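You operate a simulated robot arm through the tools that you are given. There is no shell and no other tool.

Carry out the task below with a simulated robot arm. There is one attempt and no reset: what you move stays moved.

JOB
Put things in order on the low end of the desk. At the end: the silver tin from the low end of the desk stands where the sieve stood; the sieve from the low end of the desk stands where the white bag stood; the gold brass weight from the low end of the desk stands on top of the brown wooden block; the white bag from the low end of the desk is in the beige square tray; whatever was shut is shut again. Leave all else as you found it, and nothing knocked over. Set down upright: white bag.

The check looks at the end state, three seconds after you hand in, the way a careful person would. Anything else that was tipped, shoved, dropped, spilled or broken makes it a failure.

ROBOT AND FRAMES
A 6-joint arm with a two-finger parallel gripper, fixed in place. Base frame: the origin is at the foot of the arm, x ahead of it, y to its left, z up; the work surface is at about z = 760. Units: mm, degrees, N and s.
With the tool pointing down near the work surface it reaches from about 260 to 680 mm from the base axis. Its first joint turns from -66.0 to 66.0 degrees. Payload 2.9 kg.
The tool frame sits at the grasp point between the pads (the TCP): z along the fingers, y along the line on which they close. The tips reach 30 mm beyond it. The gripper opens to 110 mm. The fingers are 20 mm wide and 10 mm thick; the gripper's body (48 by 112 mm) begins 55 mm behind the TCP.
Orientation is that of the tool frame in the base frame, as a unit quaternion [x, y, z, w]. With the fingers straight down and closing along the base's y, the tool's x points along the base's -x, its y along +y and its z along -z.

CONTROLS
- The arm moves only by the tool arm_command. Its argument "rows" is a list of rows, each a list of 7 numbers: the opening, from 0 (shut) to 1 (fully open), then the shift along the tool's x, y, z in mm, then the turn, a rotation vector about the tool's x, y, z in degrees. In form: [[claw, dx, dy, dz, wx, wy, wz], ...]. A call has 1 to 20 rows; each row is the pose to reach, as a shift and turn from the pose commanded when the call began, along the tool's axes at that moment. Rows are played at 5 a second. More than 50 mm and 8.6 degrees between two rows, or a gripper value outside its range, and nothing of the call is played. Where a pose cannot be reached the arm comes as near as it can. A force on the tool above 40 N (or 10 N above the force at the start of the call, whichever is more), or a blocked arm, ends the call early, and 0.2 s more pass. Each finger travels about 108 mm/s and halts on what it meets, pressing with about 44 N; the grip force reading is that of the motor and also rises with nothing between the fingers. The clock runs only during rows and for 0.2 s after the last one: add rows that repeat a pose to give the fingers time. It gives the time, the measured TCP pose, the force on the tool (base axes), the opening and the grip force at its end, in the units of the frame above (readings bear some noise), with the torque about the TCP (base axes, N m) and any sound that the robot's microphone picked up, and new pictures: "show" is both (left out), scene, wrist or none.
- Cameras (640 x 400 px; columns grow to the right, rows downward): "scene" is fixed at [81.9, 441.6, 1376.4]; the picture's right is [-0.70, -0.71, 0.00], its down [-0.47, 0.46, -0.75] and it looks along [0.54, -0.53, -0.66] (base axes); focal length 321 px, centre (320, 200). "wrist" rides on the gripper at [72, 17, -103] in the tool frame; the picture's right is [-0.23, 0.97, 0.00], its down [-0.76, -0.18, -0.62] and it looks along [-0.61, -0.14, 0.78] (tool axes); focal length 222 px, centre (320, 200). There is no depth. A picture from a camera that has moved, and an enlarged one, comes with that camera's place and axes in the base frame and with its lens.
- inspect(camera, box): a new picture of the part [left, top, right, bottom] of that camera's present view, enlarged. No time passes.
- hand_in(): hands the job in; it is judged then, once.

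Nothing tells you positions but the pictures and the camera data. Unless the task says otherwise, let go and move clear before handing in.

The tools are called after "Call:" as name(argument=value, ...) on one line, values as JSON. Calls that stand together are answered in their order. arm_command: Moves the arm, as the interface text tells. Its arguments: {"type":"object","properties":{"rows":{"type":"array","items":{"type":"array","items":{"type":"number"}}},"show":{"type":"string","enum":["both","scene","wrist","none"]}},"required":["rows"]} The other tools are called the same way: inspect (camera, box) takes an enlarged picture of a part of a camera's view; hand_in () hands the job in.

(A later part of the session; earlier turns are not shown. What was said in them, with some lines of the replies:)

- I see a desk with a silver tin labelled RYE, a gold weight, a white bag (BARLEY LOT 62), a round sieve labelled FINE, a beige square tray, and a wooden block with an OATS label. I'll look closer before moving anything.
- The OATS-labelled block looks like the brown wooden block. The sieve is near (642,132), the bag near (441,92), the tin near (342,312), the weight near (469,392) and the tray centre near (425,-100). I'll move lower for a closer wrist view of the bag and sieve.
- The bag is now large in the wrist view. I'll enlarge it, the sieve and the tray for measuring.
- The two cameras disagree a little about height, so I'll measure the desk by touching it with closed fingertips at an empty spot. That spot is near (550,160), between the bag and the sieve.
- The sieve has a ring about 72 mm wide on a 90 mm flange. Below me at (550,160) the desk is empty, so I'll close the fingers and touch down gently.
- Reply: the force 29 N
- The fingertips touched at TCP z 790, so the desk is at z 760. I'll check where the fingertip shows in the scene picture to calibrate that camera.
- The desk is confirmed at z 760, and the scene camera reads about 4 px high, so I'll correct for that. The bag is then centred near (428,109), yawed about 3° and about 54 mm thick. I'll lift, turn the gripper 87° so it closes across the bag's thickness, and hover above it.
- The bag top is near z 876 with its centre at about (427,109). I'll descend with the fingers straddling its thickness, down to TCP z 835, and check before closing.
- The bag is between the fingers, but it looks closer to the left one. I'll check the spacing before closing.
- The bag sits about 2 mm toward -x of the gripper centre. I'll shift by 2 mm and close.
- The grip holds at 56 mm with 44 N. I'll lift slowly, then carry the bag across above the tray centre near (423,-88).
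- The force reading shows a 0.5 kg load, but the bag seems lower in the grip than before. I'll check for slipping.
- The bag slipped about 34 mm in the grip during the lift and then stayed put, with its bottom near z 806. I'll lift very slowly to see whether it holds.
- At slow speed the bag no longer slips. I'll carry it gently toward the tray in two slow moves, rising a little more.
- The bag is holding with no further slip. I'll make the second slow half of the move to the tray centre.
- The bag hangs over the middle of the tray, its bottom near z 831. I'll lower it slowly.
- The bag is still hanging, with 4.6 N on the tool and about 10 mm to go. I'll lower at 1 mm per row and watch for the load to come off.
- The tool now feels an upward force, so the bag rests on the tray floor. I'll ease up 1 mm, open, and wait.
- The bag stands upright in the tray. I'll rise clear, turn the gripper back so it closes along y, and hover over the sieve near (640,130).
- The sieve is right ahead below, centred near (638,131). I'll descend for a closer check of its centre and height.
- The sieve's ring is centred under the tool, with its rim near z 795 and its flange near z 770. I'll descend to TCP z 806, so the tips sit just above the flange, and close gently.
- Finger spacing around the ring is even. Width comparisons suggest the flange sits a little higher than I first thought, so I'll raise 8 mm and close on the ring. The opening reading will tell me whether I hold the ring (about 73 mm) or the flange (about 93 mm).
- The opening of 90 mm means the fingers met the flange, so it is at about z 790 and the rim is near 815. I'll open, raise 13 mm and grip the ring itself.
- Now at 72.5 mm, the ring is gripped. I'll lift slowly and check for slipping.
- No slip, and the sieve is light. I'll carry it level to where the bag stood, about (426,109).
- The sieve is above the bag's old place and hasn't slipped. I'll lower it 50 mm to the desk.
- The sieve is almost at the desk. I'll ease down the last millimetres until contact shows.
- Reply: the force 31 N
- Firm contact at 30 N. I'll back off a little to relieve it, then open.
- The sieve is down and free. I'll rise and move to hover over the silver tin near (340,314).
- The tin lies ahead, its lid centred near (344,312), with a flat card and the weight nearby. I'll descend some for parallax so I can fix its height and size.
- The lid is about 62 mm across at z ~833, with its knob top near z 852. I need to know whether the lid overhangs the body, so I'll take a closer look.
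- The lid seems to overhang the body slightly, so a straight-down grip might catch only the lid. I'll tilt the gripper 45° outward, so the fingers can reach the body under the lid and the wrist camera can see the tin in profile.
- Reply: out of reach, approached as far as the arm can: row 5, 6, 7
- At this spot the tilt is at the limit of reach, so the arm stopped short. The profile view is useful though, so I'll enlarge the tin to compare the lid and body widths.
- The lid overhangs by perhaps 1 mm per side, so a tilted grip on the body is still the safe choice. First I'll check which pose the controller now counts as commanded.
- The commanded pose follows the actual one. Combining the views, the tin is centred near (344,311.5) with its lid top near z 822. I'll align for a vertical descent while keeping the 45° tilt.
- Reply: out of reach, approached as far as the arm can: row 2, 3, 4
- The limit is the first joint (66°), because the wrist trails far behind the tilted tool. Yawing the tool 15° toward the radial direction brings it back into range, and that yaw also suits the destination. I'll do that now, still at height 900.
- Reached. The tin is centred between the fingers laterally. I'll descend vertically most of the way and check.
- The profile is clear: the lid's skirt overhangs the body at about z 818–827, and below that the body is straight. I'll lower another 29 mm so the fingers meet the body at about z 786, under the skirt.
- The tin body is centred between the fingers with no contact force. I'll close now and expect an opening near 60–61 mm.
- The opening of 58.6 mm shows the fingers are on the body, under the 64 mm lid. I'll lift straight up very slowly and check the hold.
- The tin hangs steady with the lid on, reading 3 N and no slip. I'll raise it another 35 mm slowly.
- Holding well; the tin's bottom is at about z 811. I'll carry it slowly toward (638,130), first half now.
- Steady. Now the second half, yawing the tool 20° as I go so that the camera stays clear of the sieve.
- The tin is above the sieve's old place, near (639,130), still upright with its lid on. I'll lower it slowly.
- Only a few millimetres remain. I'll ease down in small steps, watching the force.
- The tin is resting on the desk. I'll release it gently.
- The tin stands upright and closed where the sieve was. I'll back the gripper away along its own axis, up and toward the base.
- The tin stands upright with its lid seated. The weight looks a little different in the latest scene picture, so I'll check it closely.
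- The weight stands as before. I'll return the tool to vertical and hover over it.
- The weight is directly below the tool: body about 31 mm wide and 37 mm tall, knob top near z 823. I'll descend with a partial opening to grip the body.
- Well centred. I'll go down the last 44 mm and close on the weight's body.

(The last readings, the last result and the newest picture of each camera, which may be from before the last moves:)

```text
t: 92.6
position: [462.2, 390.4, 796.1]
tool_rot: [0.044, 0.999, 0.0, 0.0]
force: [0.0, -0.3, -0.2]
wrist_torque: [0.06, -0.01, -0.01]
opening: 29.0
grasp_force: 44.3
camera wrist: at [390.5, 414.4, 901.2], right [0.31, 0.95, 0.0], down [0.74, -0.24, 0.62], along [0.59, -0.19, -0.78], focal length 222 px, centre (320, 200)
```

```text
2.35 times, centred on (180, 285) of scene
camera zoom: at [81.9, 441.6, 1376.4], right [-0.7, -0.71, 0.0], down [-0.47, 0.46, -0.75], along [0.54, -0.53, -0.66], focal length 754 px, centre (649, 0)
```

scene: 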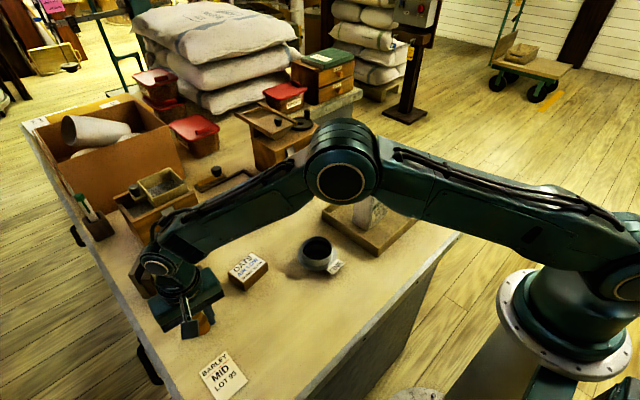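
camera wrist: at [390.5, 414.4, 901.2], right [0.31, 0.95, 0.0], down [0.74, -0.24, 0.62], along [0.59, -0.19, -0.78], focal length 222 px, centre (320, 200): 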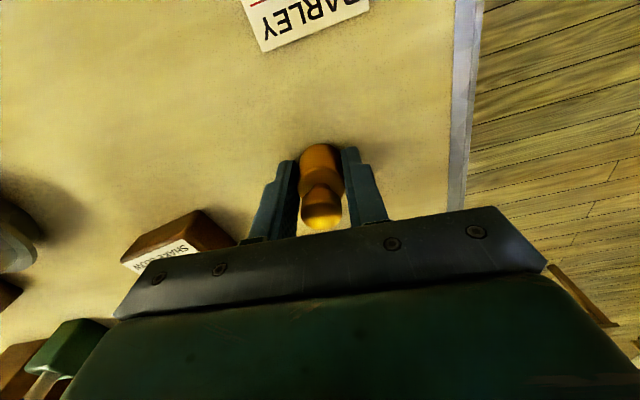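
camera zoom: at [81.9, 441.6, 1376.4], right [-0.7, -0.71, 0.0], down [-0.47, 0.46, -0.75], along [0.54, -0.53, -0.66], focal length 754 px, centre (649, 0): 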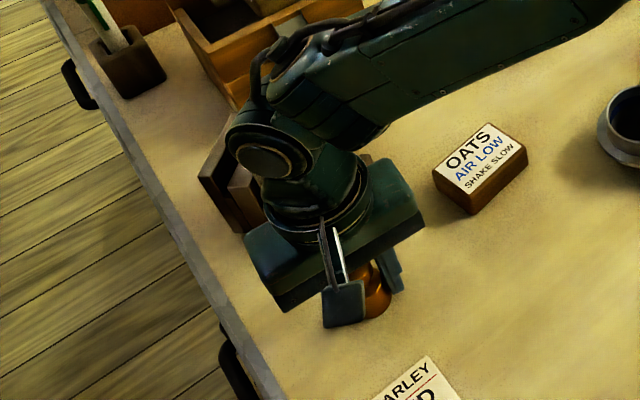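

The grip reads 29 mm on the weight's body. I'll lift slowly and check it.

Call:
arm_command(rows=[[0, 0, 0, -1, 0, 0, 0], [0, 0, 0, -3, 0, 0, 0], [0, 0, 0, -6, 0, 0, 0], [0, 0, 0, -10, 0, 0, 0], [0, 0, 0, -15, 0, 0, 0], [0, 0, 0, -20, 0, 0, 0], [0, 0, 0, -26, 0, 0, 0], [0, 0, 0, -32, 0, 0, 0], [0, 0, 0, -38, 0, 0, 0], [0, 0, 0, -44, 0, 0, 0], [0, 0, 0, -50, 0, 0, 0], [0, 0, 0, -55, 0, 0, 0], [0, 0, 0, -58, 0, 0, 0], [0, 0, 0, -60, 0, 0, 0], [0, 0, 0, -60, 0, 0, 0]], show="both")

Call:
inspect(camera="wrist", box=[120, 100, 400, 260])

```text
t: 95.8
position: [462.2, 389.5, 856.7]
tool_rot: [0.044, 0.999, 0.0, 0.0]
force: [-0.6, -0.3, -1.0]
wrist_torque: [0.03, 0.0, -0.01]
opening: 28.8
grasp_force: 44.1
camera wrist: at [390.6, 414.1, 961.3], right [0.31, 0.95, 0.0], down [0.74, -0.24, 0.62], along [0.59, -0.19, -0.78], focal length 222 px, centre (320, 200)
```

scene: 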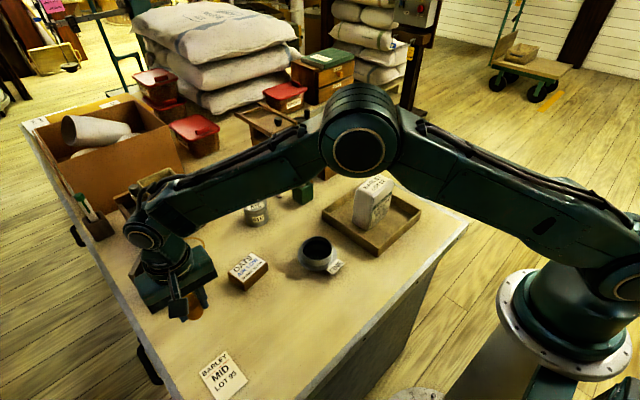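
wrist: 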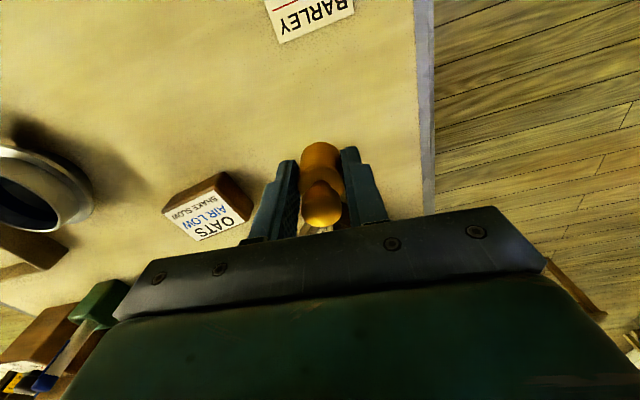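

```text
2.29 times, centred on (260, 180) of wrist
camera zoom: at [390.6, 414.1, 961.3], right [0.31, 0.95, 0.0], down [0.74, -0.24, 0.62], along [0.59, -0.19, -0.78], focal length 508 px, centre (457, 246)
```

zoom: 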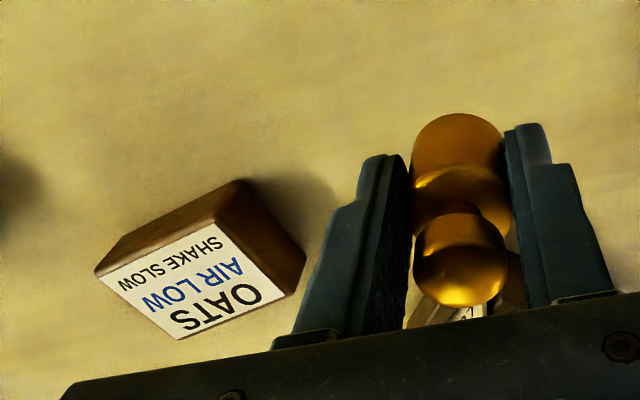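

The weight is held without slip. I'll carry it slowly over the wooden block, now estimated at about (507,248).

Call:
arm_command(rows=[[0, -1.1, -2.8, 0, 0, 0, 0], [0, -3.4, -8.3, 0, 0, 0, 0], [0, -6.9, -16.5, 0, 0, 0, 0], [0, -11.4, -27.5, 0, 0, 0, 0], [0, -16.6, -39.9, 0, 0, 0, 0], [0, -21.7, -52.3, 0, 0, 0, 0], [0, -26.9, -64.6, 0, 0, 0, 0], [0, -32, -77, 0, 0, 0, 0], [0, -37.2, -89.4, 0, 0, 0, 0], [0, -42.3, -101.8, 0, 0, 0, 0], [0, -46.9, -112.8, 0, 0, 0, 0], [0, -50.9, -122.4, 0, 0, 0, 0], [0, -53.8, -129.3, 0, 0, 0, 0], [0, -56.1, -134.8, 0, 0, 0, 0], [0, -57.2, -137.5, 0, 0, 0, 0], [0, -57.2, -137.5, 0, 0, 0, 0]], show="both")

Call:
inspect(camera="wrist", box=[220, 90, 420, 240])

Call:
inspect(camera="scene", box=[190, 190, 330, 310])

```text
t: 99.2
position: [507.1, 248.1, 855.9]
tool_rot: [0.044, 0.999, -0.001, 0.0]
force: [-0.8, 0.2, -1.9]
wrist_torque: [0.03, -0.03, -0.02]
opening: 29.0
grasp_force: 43.7
camera wrist: at [435.1, 271.9, 960.8], right [0.31, 0.95, 0.0], down [0.74, -0.24, 0.62], along [0.59, -0.19, -0.78], focal length 222 px, centre (320, 200)
```

scene: 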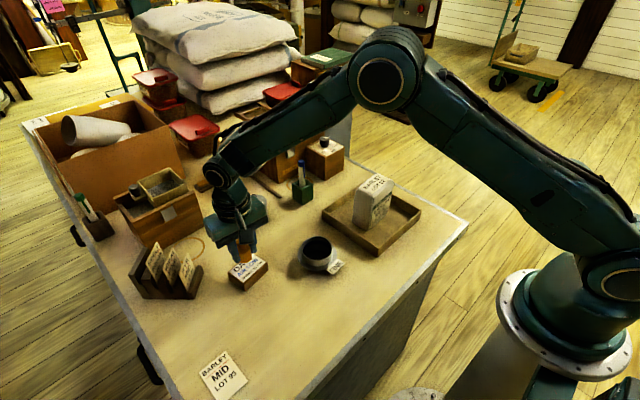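
wrist: 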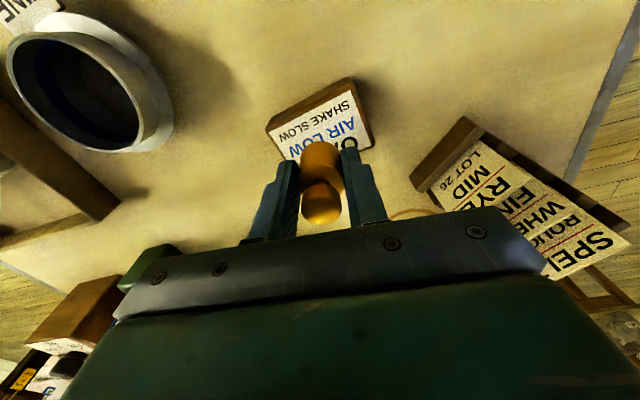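

```text
2.67 times, centred on (320, 165) of wrist
camera zoom: at [435.1, 271.9, 960.8], right [0.31, 0.95, 0.0], down [0.74, -0.24, 0.62], along [0.59, -0.19, -0.78], focal length 592 px, centre (320, 293)
```

zoom: 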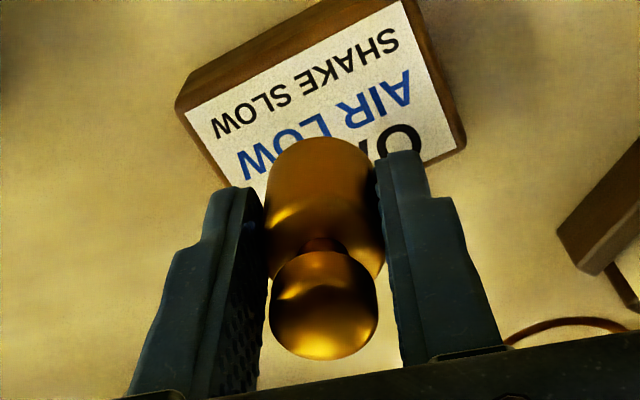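

```text
3.33 times, centred on (260, 250) of scene
camera zoom: at [81.9, 441.6, 1376.4], right [-0.7, -0.71, 0.0], down [-0.47, 0.46, -0.75], along [0.54, -0.53, -0.66], focal length 1068 px, centre (520, 33)
```

zoom: 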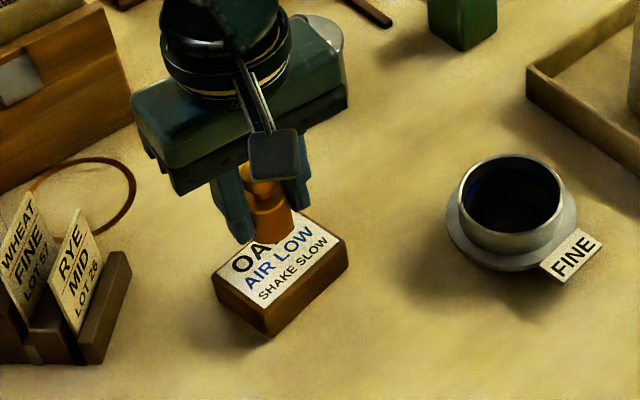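

The block's top is centred near (507.5,250), so I'll nudge 2 mm in y and lower the weight toward it.

Call:
arm_command(rows=[[0, 0, 1, 2, 0, 0, 0], [0, -0.3, 1.9, 6, 0, 0, 0], [0, -0.3, 1.9, 12, 0, 0, 0], [0, -0.3, 1.9, 18, 0, 0, 0], [0, -0.3, 1.9, 23, 0, 0, 0], [0, -0.3, 1.9, 26.5, 0, 0, 0], [0, -0.3, 1.9, 28, 0, 0, 0], [0, -0.3, 1.9, 28, 0, 0, 0]], show="both")

Call:
inspect(camera="scene", box=[210, 210, 290, 300])

Call:
inspect(camera="wrist", box=[220, 90, 420, 240])

```text
t: 101.0
position: [507.9, 251.9, 829.2]
tool_rot: [0.044, 0.999, 0.002, 0.001]
force: [-3.2, -1.5, 17.2]
wrist_torque: [0.0, 0.18, -0.03]
opening: 28.8
grasp_force: 43.9
camera wrist: at [436.2, 274.5, 934.2], right [0.31, 0.95, 0.0], down [0.74, -0.24, 0.62], along [0.59, -0.19, -0.78], focal length 222 px, centre (320, 200)
```

scene: 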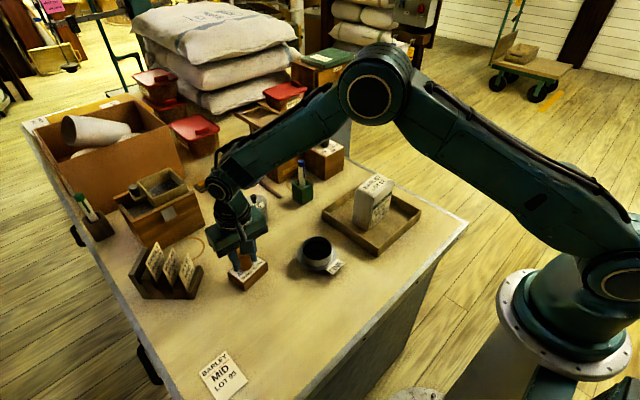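
wrist: 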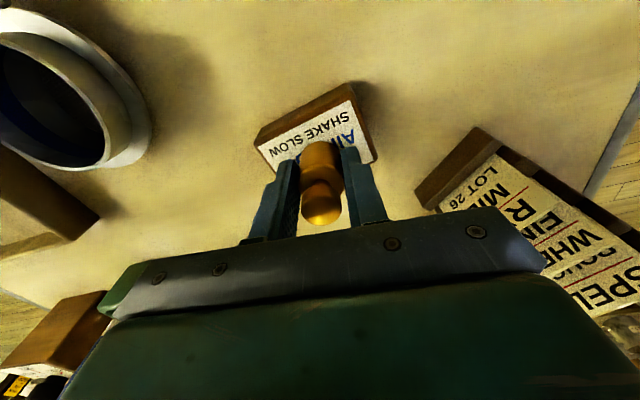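

```text
4.44 times, centred on (250, 255) of scene
camera zoom: at [81.5, 441.4, 1376.4], right [-0.7, -0.71, 0.0], down [-0.47, 0.46, -0.75], along [0.54, -0.53, -0.66], focal length 1425 px, centre (631, -44)
```

zoom: 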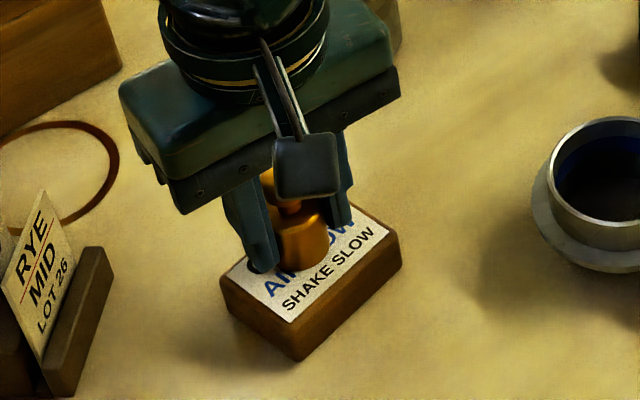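

```text
2.67 times, centred on (320, 165) of wrist
camera zoom: at [436.2, 274.5, 934.2], right [0.31, 0.95, 0.0], down [0.74, -0.24, 0.62], along [0.59, -0.19, -0.78], focal length 592 px, centre (320, 293)
```

zoom: 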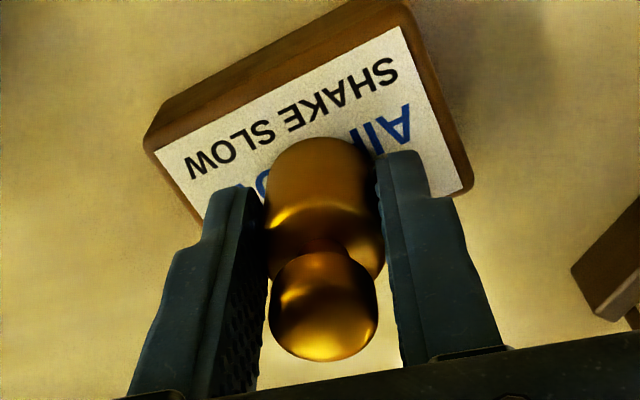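

The weight touched the block at TCP 829, so the block top is at about z 793 and its centre is nearer (503.5,251). I'll lift 2.5 mm, shift 4 mm toward the centre, and set down lightly.

Call:
arm_command(rows=[[0, 0, 0, -1.5, 0, 0, 0], [0, 0, 0, -3.5, 0, 0, 0], [0, 2, -0.3, -3.5, 0, 0, 0], [0, 4, -0.6, -3.5, 0, 0, 0], [0, 4, -0.6, -2.5, 0, 0, 0], [0, 4, -0.6, -1.7, 0, 0, 0], [0, 4, -0.6, -1.1, 0, 0, 0], [0, 4, -0.6, -1.1, 0, 0, 0]], show="wrist")

Call:
inspect(camera="wrist", box=[220, 90, 420, 240])

Call:
inspect(camera="scene", box=[210, 210, 290, 300])

```text
t: 102.8
position: [503.7, 250.0, 828.4]
tool_rot: [0.044, 0.999, 0.0, 0.0]
force: [-1.1, 0.4, 2.9]
wrist_torque: [-0.03, 0.02, 0.02]
opening: 29.1
grasp_force: 44.4
camera wrist: at [431.9, 273.8, 934.4], right [0.31, 0.95, 0.0], down [0.74, -0.24, 0.62], along [0.59, -0.19, -0.78], focal length 222 px, centre (320, 200)
```

wrist: 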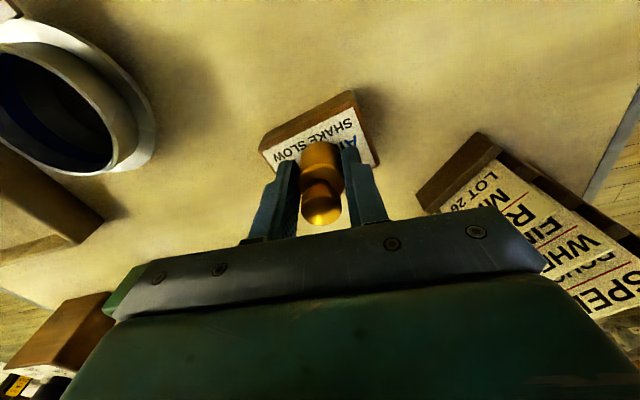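

```text
2.67 times, centred on (320, 165) of wrist
camera zoom: at [431.9, 273.8, 934.4], right [0.31, 0.95, 0.0], down [0.74, -0.24, 0.62], along [0.59, -0.19, -0.78], focal length 592 px, centre (320, 293)
```

zoom: 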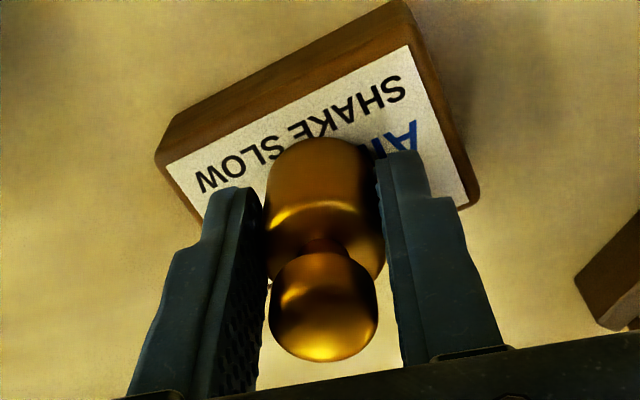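

```text
4.44 times, centred on (250, 255) of scene
camera zoom: at [81.8, 441.6, 1376.4], right [-0.7, -0.71, 0.0], down [-0.47, 0.46, -0.75], along [0.54, -0.53, -0.66], focal length 1425 px, centre (631, -44)
```

zoom: 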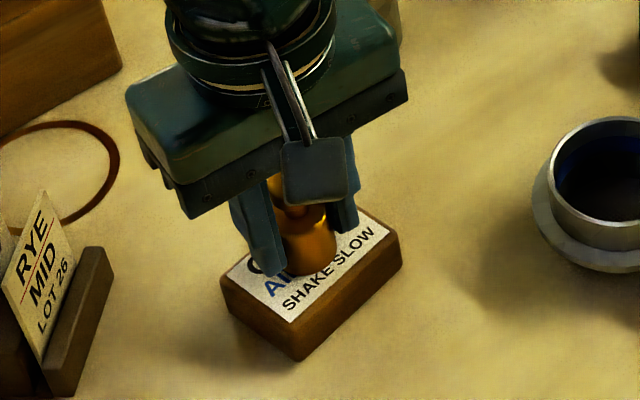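

Light contact, and the weight is near the block's centre. I'll release it and check.

Call:
arm_command(rows=[[0.28, 0, 0, 0, 0, 0, 0], [0.32, 0, 0, 0, 0, 0, 0], [0.4, 0, 0, 0, 0, 0, 0], [0.55, 0, 0, 0, 0, 0, 0], [0.6, 0, 0, 0, 0, 0, 0], [0.6, 0, 0, 0, 0, 0, 0]], show="both")

Call:
inspect(camera="wrist", box=[220, 90, 420, 240])

Call:
inspect(camera="scene", box=[210, 210, 290, 300])

```text
t: 104.2
position: [503.3, 250.3, 828.6]
tool_rot: [0.044, 0.999, 0.0, 0.0]
force: [0.0, -0.2, 0.1]
wrist_torque: [0.03, 0.01, -0.01]
opening: 65.7
grasp_force: 0.0
camera wrist: at [431.8, 273.7, 934.1], right [0.31, 0.95, 0.0], down [0.74, -0.24, 0.62], along [0.59, -0.19, -0.78], focal length 222 px, centre (320, 200)
```

scene: 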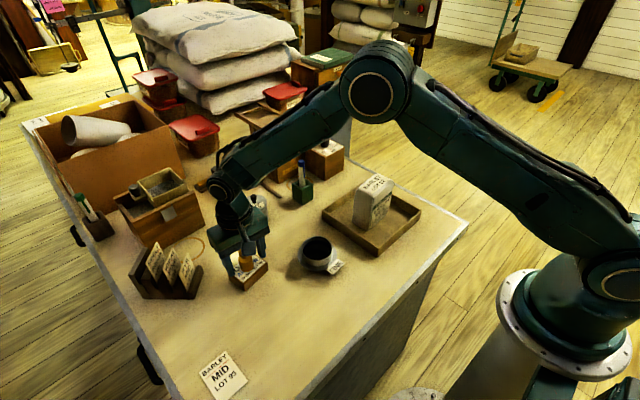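
wrist: 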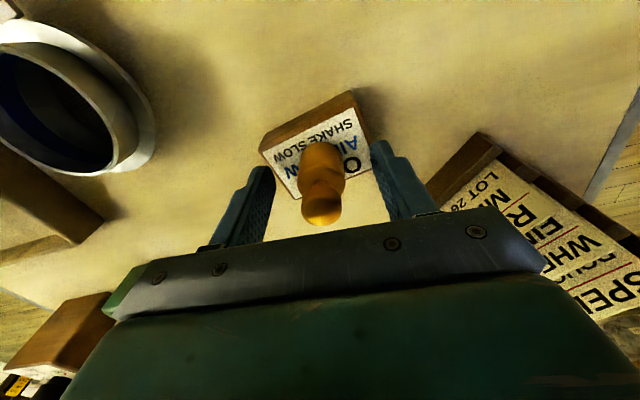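

```text
2.67 times, centred on (320, 165) of wrist
camera zoom: at [431.8, 273.7, 934.1], right [0.31, 0.95, 0.0], down [0.74, -0.24, 0.62], along [0.59, -0.19, -0.78], focal length 592 px, centre (320, 293)
```

zoom: 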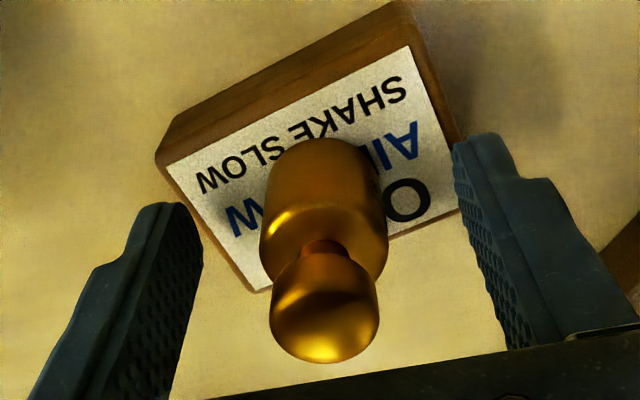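

```text
4.44 times, centred on (250, 255) of scene
camera zoom: at [81.9, 441.6, 1376.4], right [-0.7, -0.71, 0.0], down [-0.47, 0.46, -0.75], along [0.54, -0.53, -0.66], focal length 1425 px, centre (631, -44)
```

zoom: 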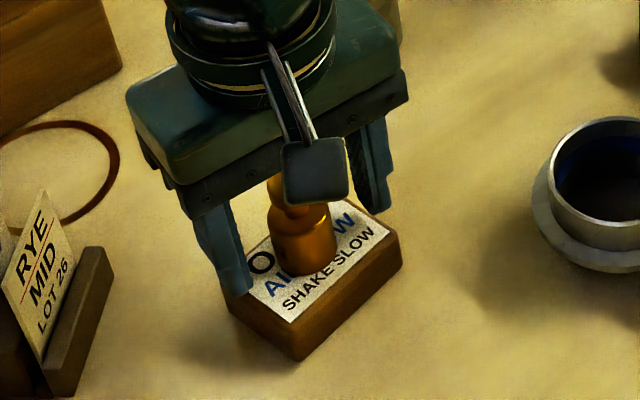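

The weight stands on the block. I'll rise straight up and clear, then check everything from above.

Call:
arm_command(rows=[[0.6, 0, 0, -10, 0, 0, 0], [0.6, 0, 0, -30, 0, 0, 0], [0.6, 0, 0, -60, 0, 0, 0], [0.6, 0, 0, -100, 0, 0, 0], [0.6, 0, 0, -140, 0, 0, 0], [0.6, 0, 0, -180, 0, 0, 0], [0.6, 0, 0, -220, 0, 0, 0], [0.6, 40, 10, -230, 0, 0, 0], [0.6, 80, 20, -235, 0, 0, 0], [0.6, 120, 20, -235, 0, 0, 0], [0.6, 120, 20, -235, 0, 0, 0]], show="both")

Call:
inspect(camera="wrist", box=[100, 0, 540, 240])

Call:
inspect(camera="scene", box=[210, 150, 440, 300])

```text
t: 106.6
position: [385.8, 280.6, 1064.1]
tool_rot: [0.044, 0.999, 0.0, 0.0]
force: [0.5, -0.7, 0.0]
wrist_torque: [-0.04, 0.01, 0.02]
opening: 65.8
grasp_force: 0.0
camera wrist: at [313.8, 303.8, 1169.1], right [0.31, 0.95, 0.0], down [0.74, -0.24, 0.62], along [0.59, -0.19, -0.78], focal length 222 px, centre (320, 200)
```

scene: 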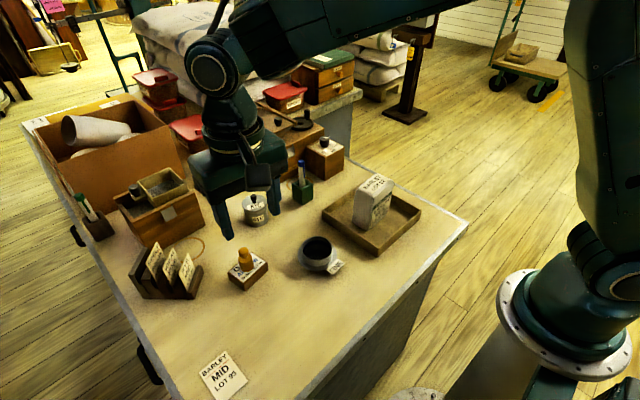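
wrist: 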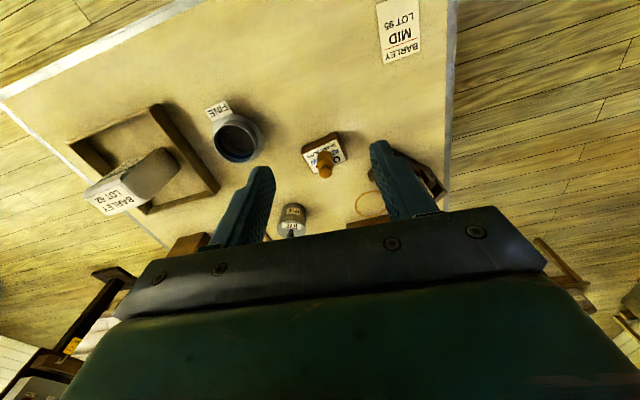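

```text
1.45 times, centred on (320, 120) of wrist
camera zoom: at [313.8, 303.8, 1169.1], right [0.31, 0.95, 0.0], down [0.74, -0.24, 0.62], along [0.59, -0.19, -0.78], focal length 323 px, centre (320, 316)
```

zoom: 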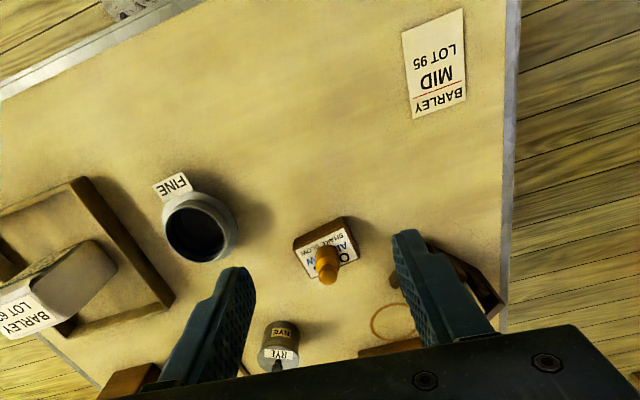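

```text
2.67 times, centred on (325, 225) of scene
camera zoom: at [81.8, 441.6, 1376.4], right [-0.7, -0.71, 0.0], down [-0.47, 0.46, -0.75], along [0.54, -0.53, -0.66], focal length 855 px, centre (307, 133)
```

zoom: 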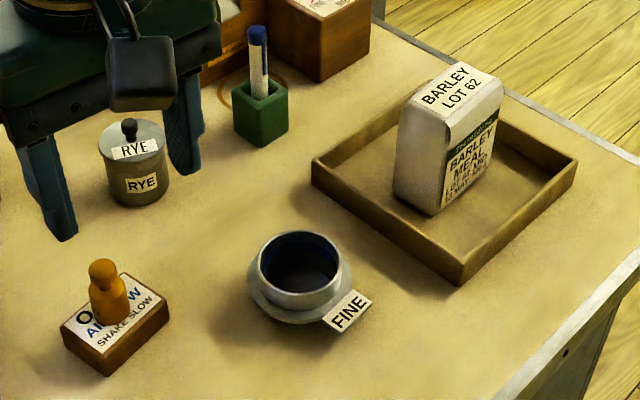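

Everything appears in place: bag upright in the tray, sieve where the bag was, closed tin where the sieve was, weight on the block. I'll move the arm further clear and take one last close look before handing in.

Call:
arm_command(rows=[[0.7, 0, -40, -5, 0, 0, 0], [0.8, 0, -80, -10, 0, 0, 0], [0.9, 0, -120, -15, 0, 0, 0], [1, 0, -155, -20, 0, 0, 0], [1, 0, -155, -20, 0, 0, 0], [1, 0, -155, -20, 0, 0, 0], [1, 0, -155, -20, 0, 0, 0]], show="both")

Call:
inspect(camera="scene", box=[210, 170, 310, 300])

Call:
inspect(camera="wrist", box=[120, 0, 520, 240])

Call:
inspect(camera="scene", box=[40, 80, 240, 310])

```text
t: 108.2
position: [373.1, 127.0, 1085.3]
tool_rot: [0.044, 0.999, 0.0, 0.0]
force: [-0.4, 0.2, 0.6]
wrist_torque: [-0.04, 0.01, 0.0]
opening: 109.9
grasp_force: 0.1
camera wrist: at [300.8, 150.6, 1189.9], right [0.31, 0.95, 0.0], down [0.74, -0.24, 0.62], along [0.59, -0.19, -0.78], focal length 222 px, centre (320, 200)
```

scene: 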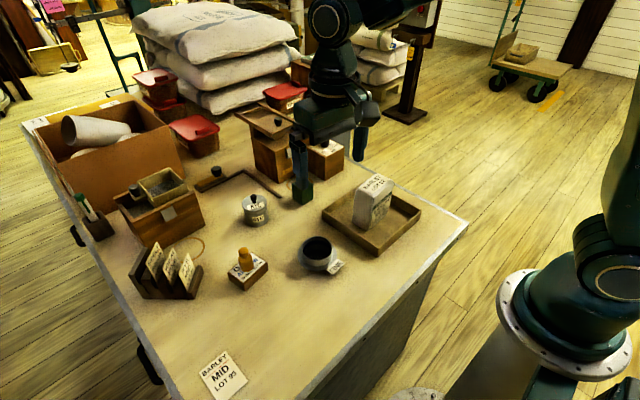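
wrist: 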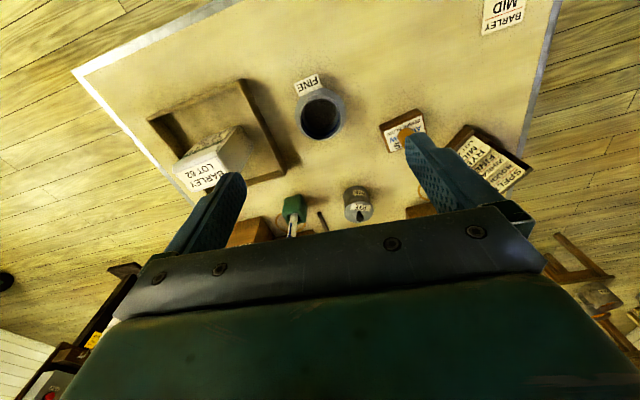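

```text
3.08 times, centred on (260, 235) of scene
camera zoom: at [81.9, 441.6, 1376.4], right [-0.7, -0.71, 0.0], down [-0.47, 0.46, -0.75], along [0.54, -0.53, -0.66], focal length 986 px, centre (505, 92)
```

zoom: 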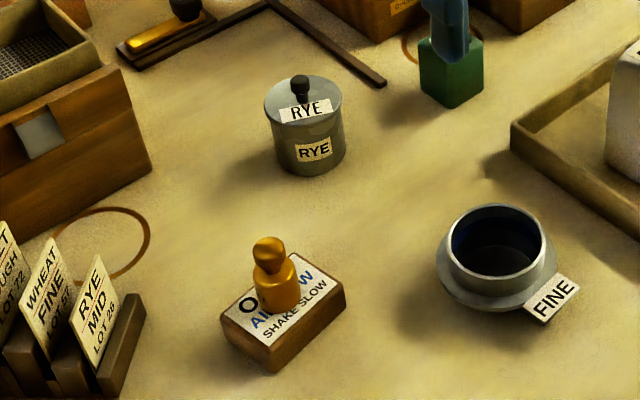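

```text
1.60 times, centred on (320, 120) of wrist
camera zoom: at [300.8, 150.6, 1189.9], right [0.31, 0.95, 0.0], down [0.74, -0.24, 0.62], along [0.59, -0.19, -0.78], focal length 355 px, centre (320, 328)
```

zoom: 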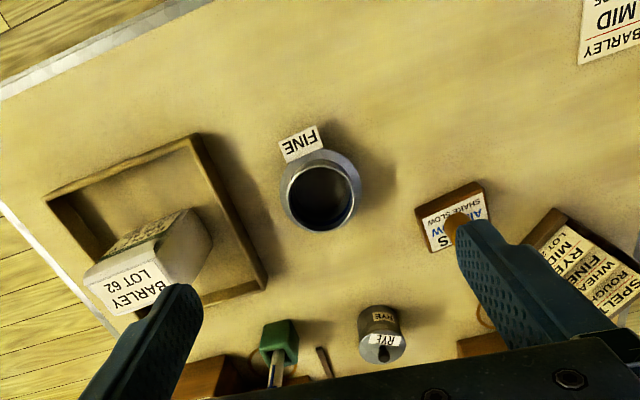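

```text
1.74 times, centred on (140, 195) of scene
camera zoom: at [81.9, 441.6, 1376.4], right [-0.7, -0.71, 0.0], down [-0.47, 0.46, -0.75], along [0.54, -0.53, -0.66], focal length 558 px, centre (633, 209)
```

zoom: 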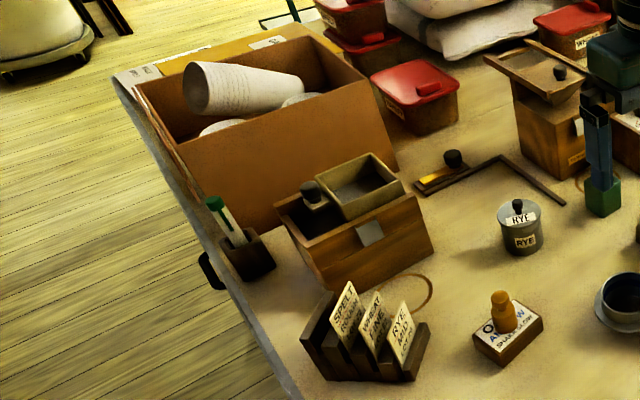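

The final views agree with the job. The bag stands upright in the tray, the sieve is where the bag stood, and the closed tin is where the sieve stood. The weight stands on the wooden block, and nothing else looks disturbed. The gripper is open and clear, so I'm handing in.

Call:
hand_in()

```text
The job is handed in.
```

I've handed in the job, and the last pictures show all four objects where you asked for them. I haven't seen the result of the check.

- **White bag:** it stands upright in the beige square tray. It slipped about 34 mm in the grip when I first lifted it, but never fell or tipped, and it held once I moved slowly.
- **Sieve:** it stands where the bag stood, within a few millimetres by my estimate.
- **Silver tin:** it stands where the sieve stood, within a few millimetres. Its lid stayed on throughout. I gripped the body below the lid so the lid wouldn't come off.
- **Gold brass weight:** it stands on the block labelled OATS, near the middle. I took that to be the brown wooden block.

I saw nothing else moved or knocked over. The gripper is open and well clear of the desk.
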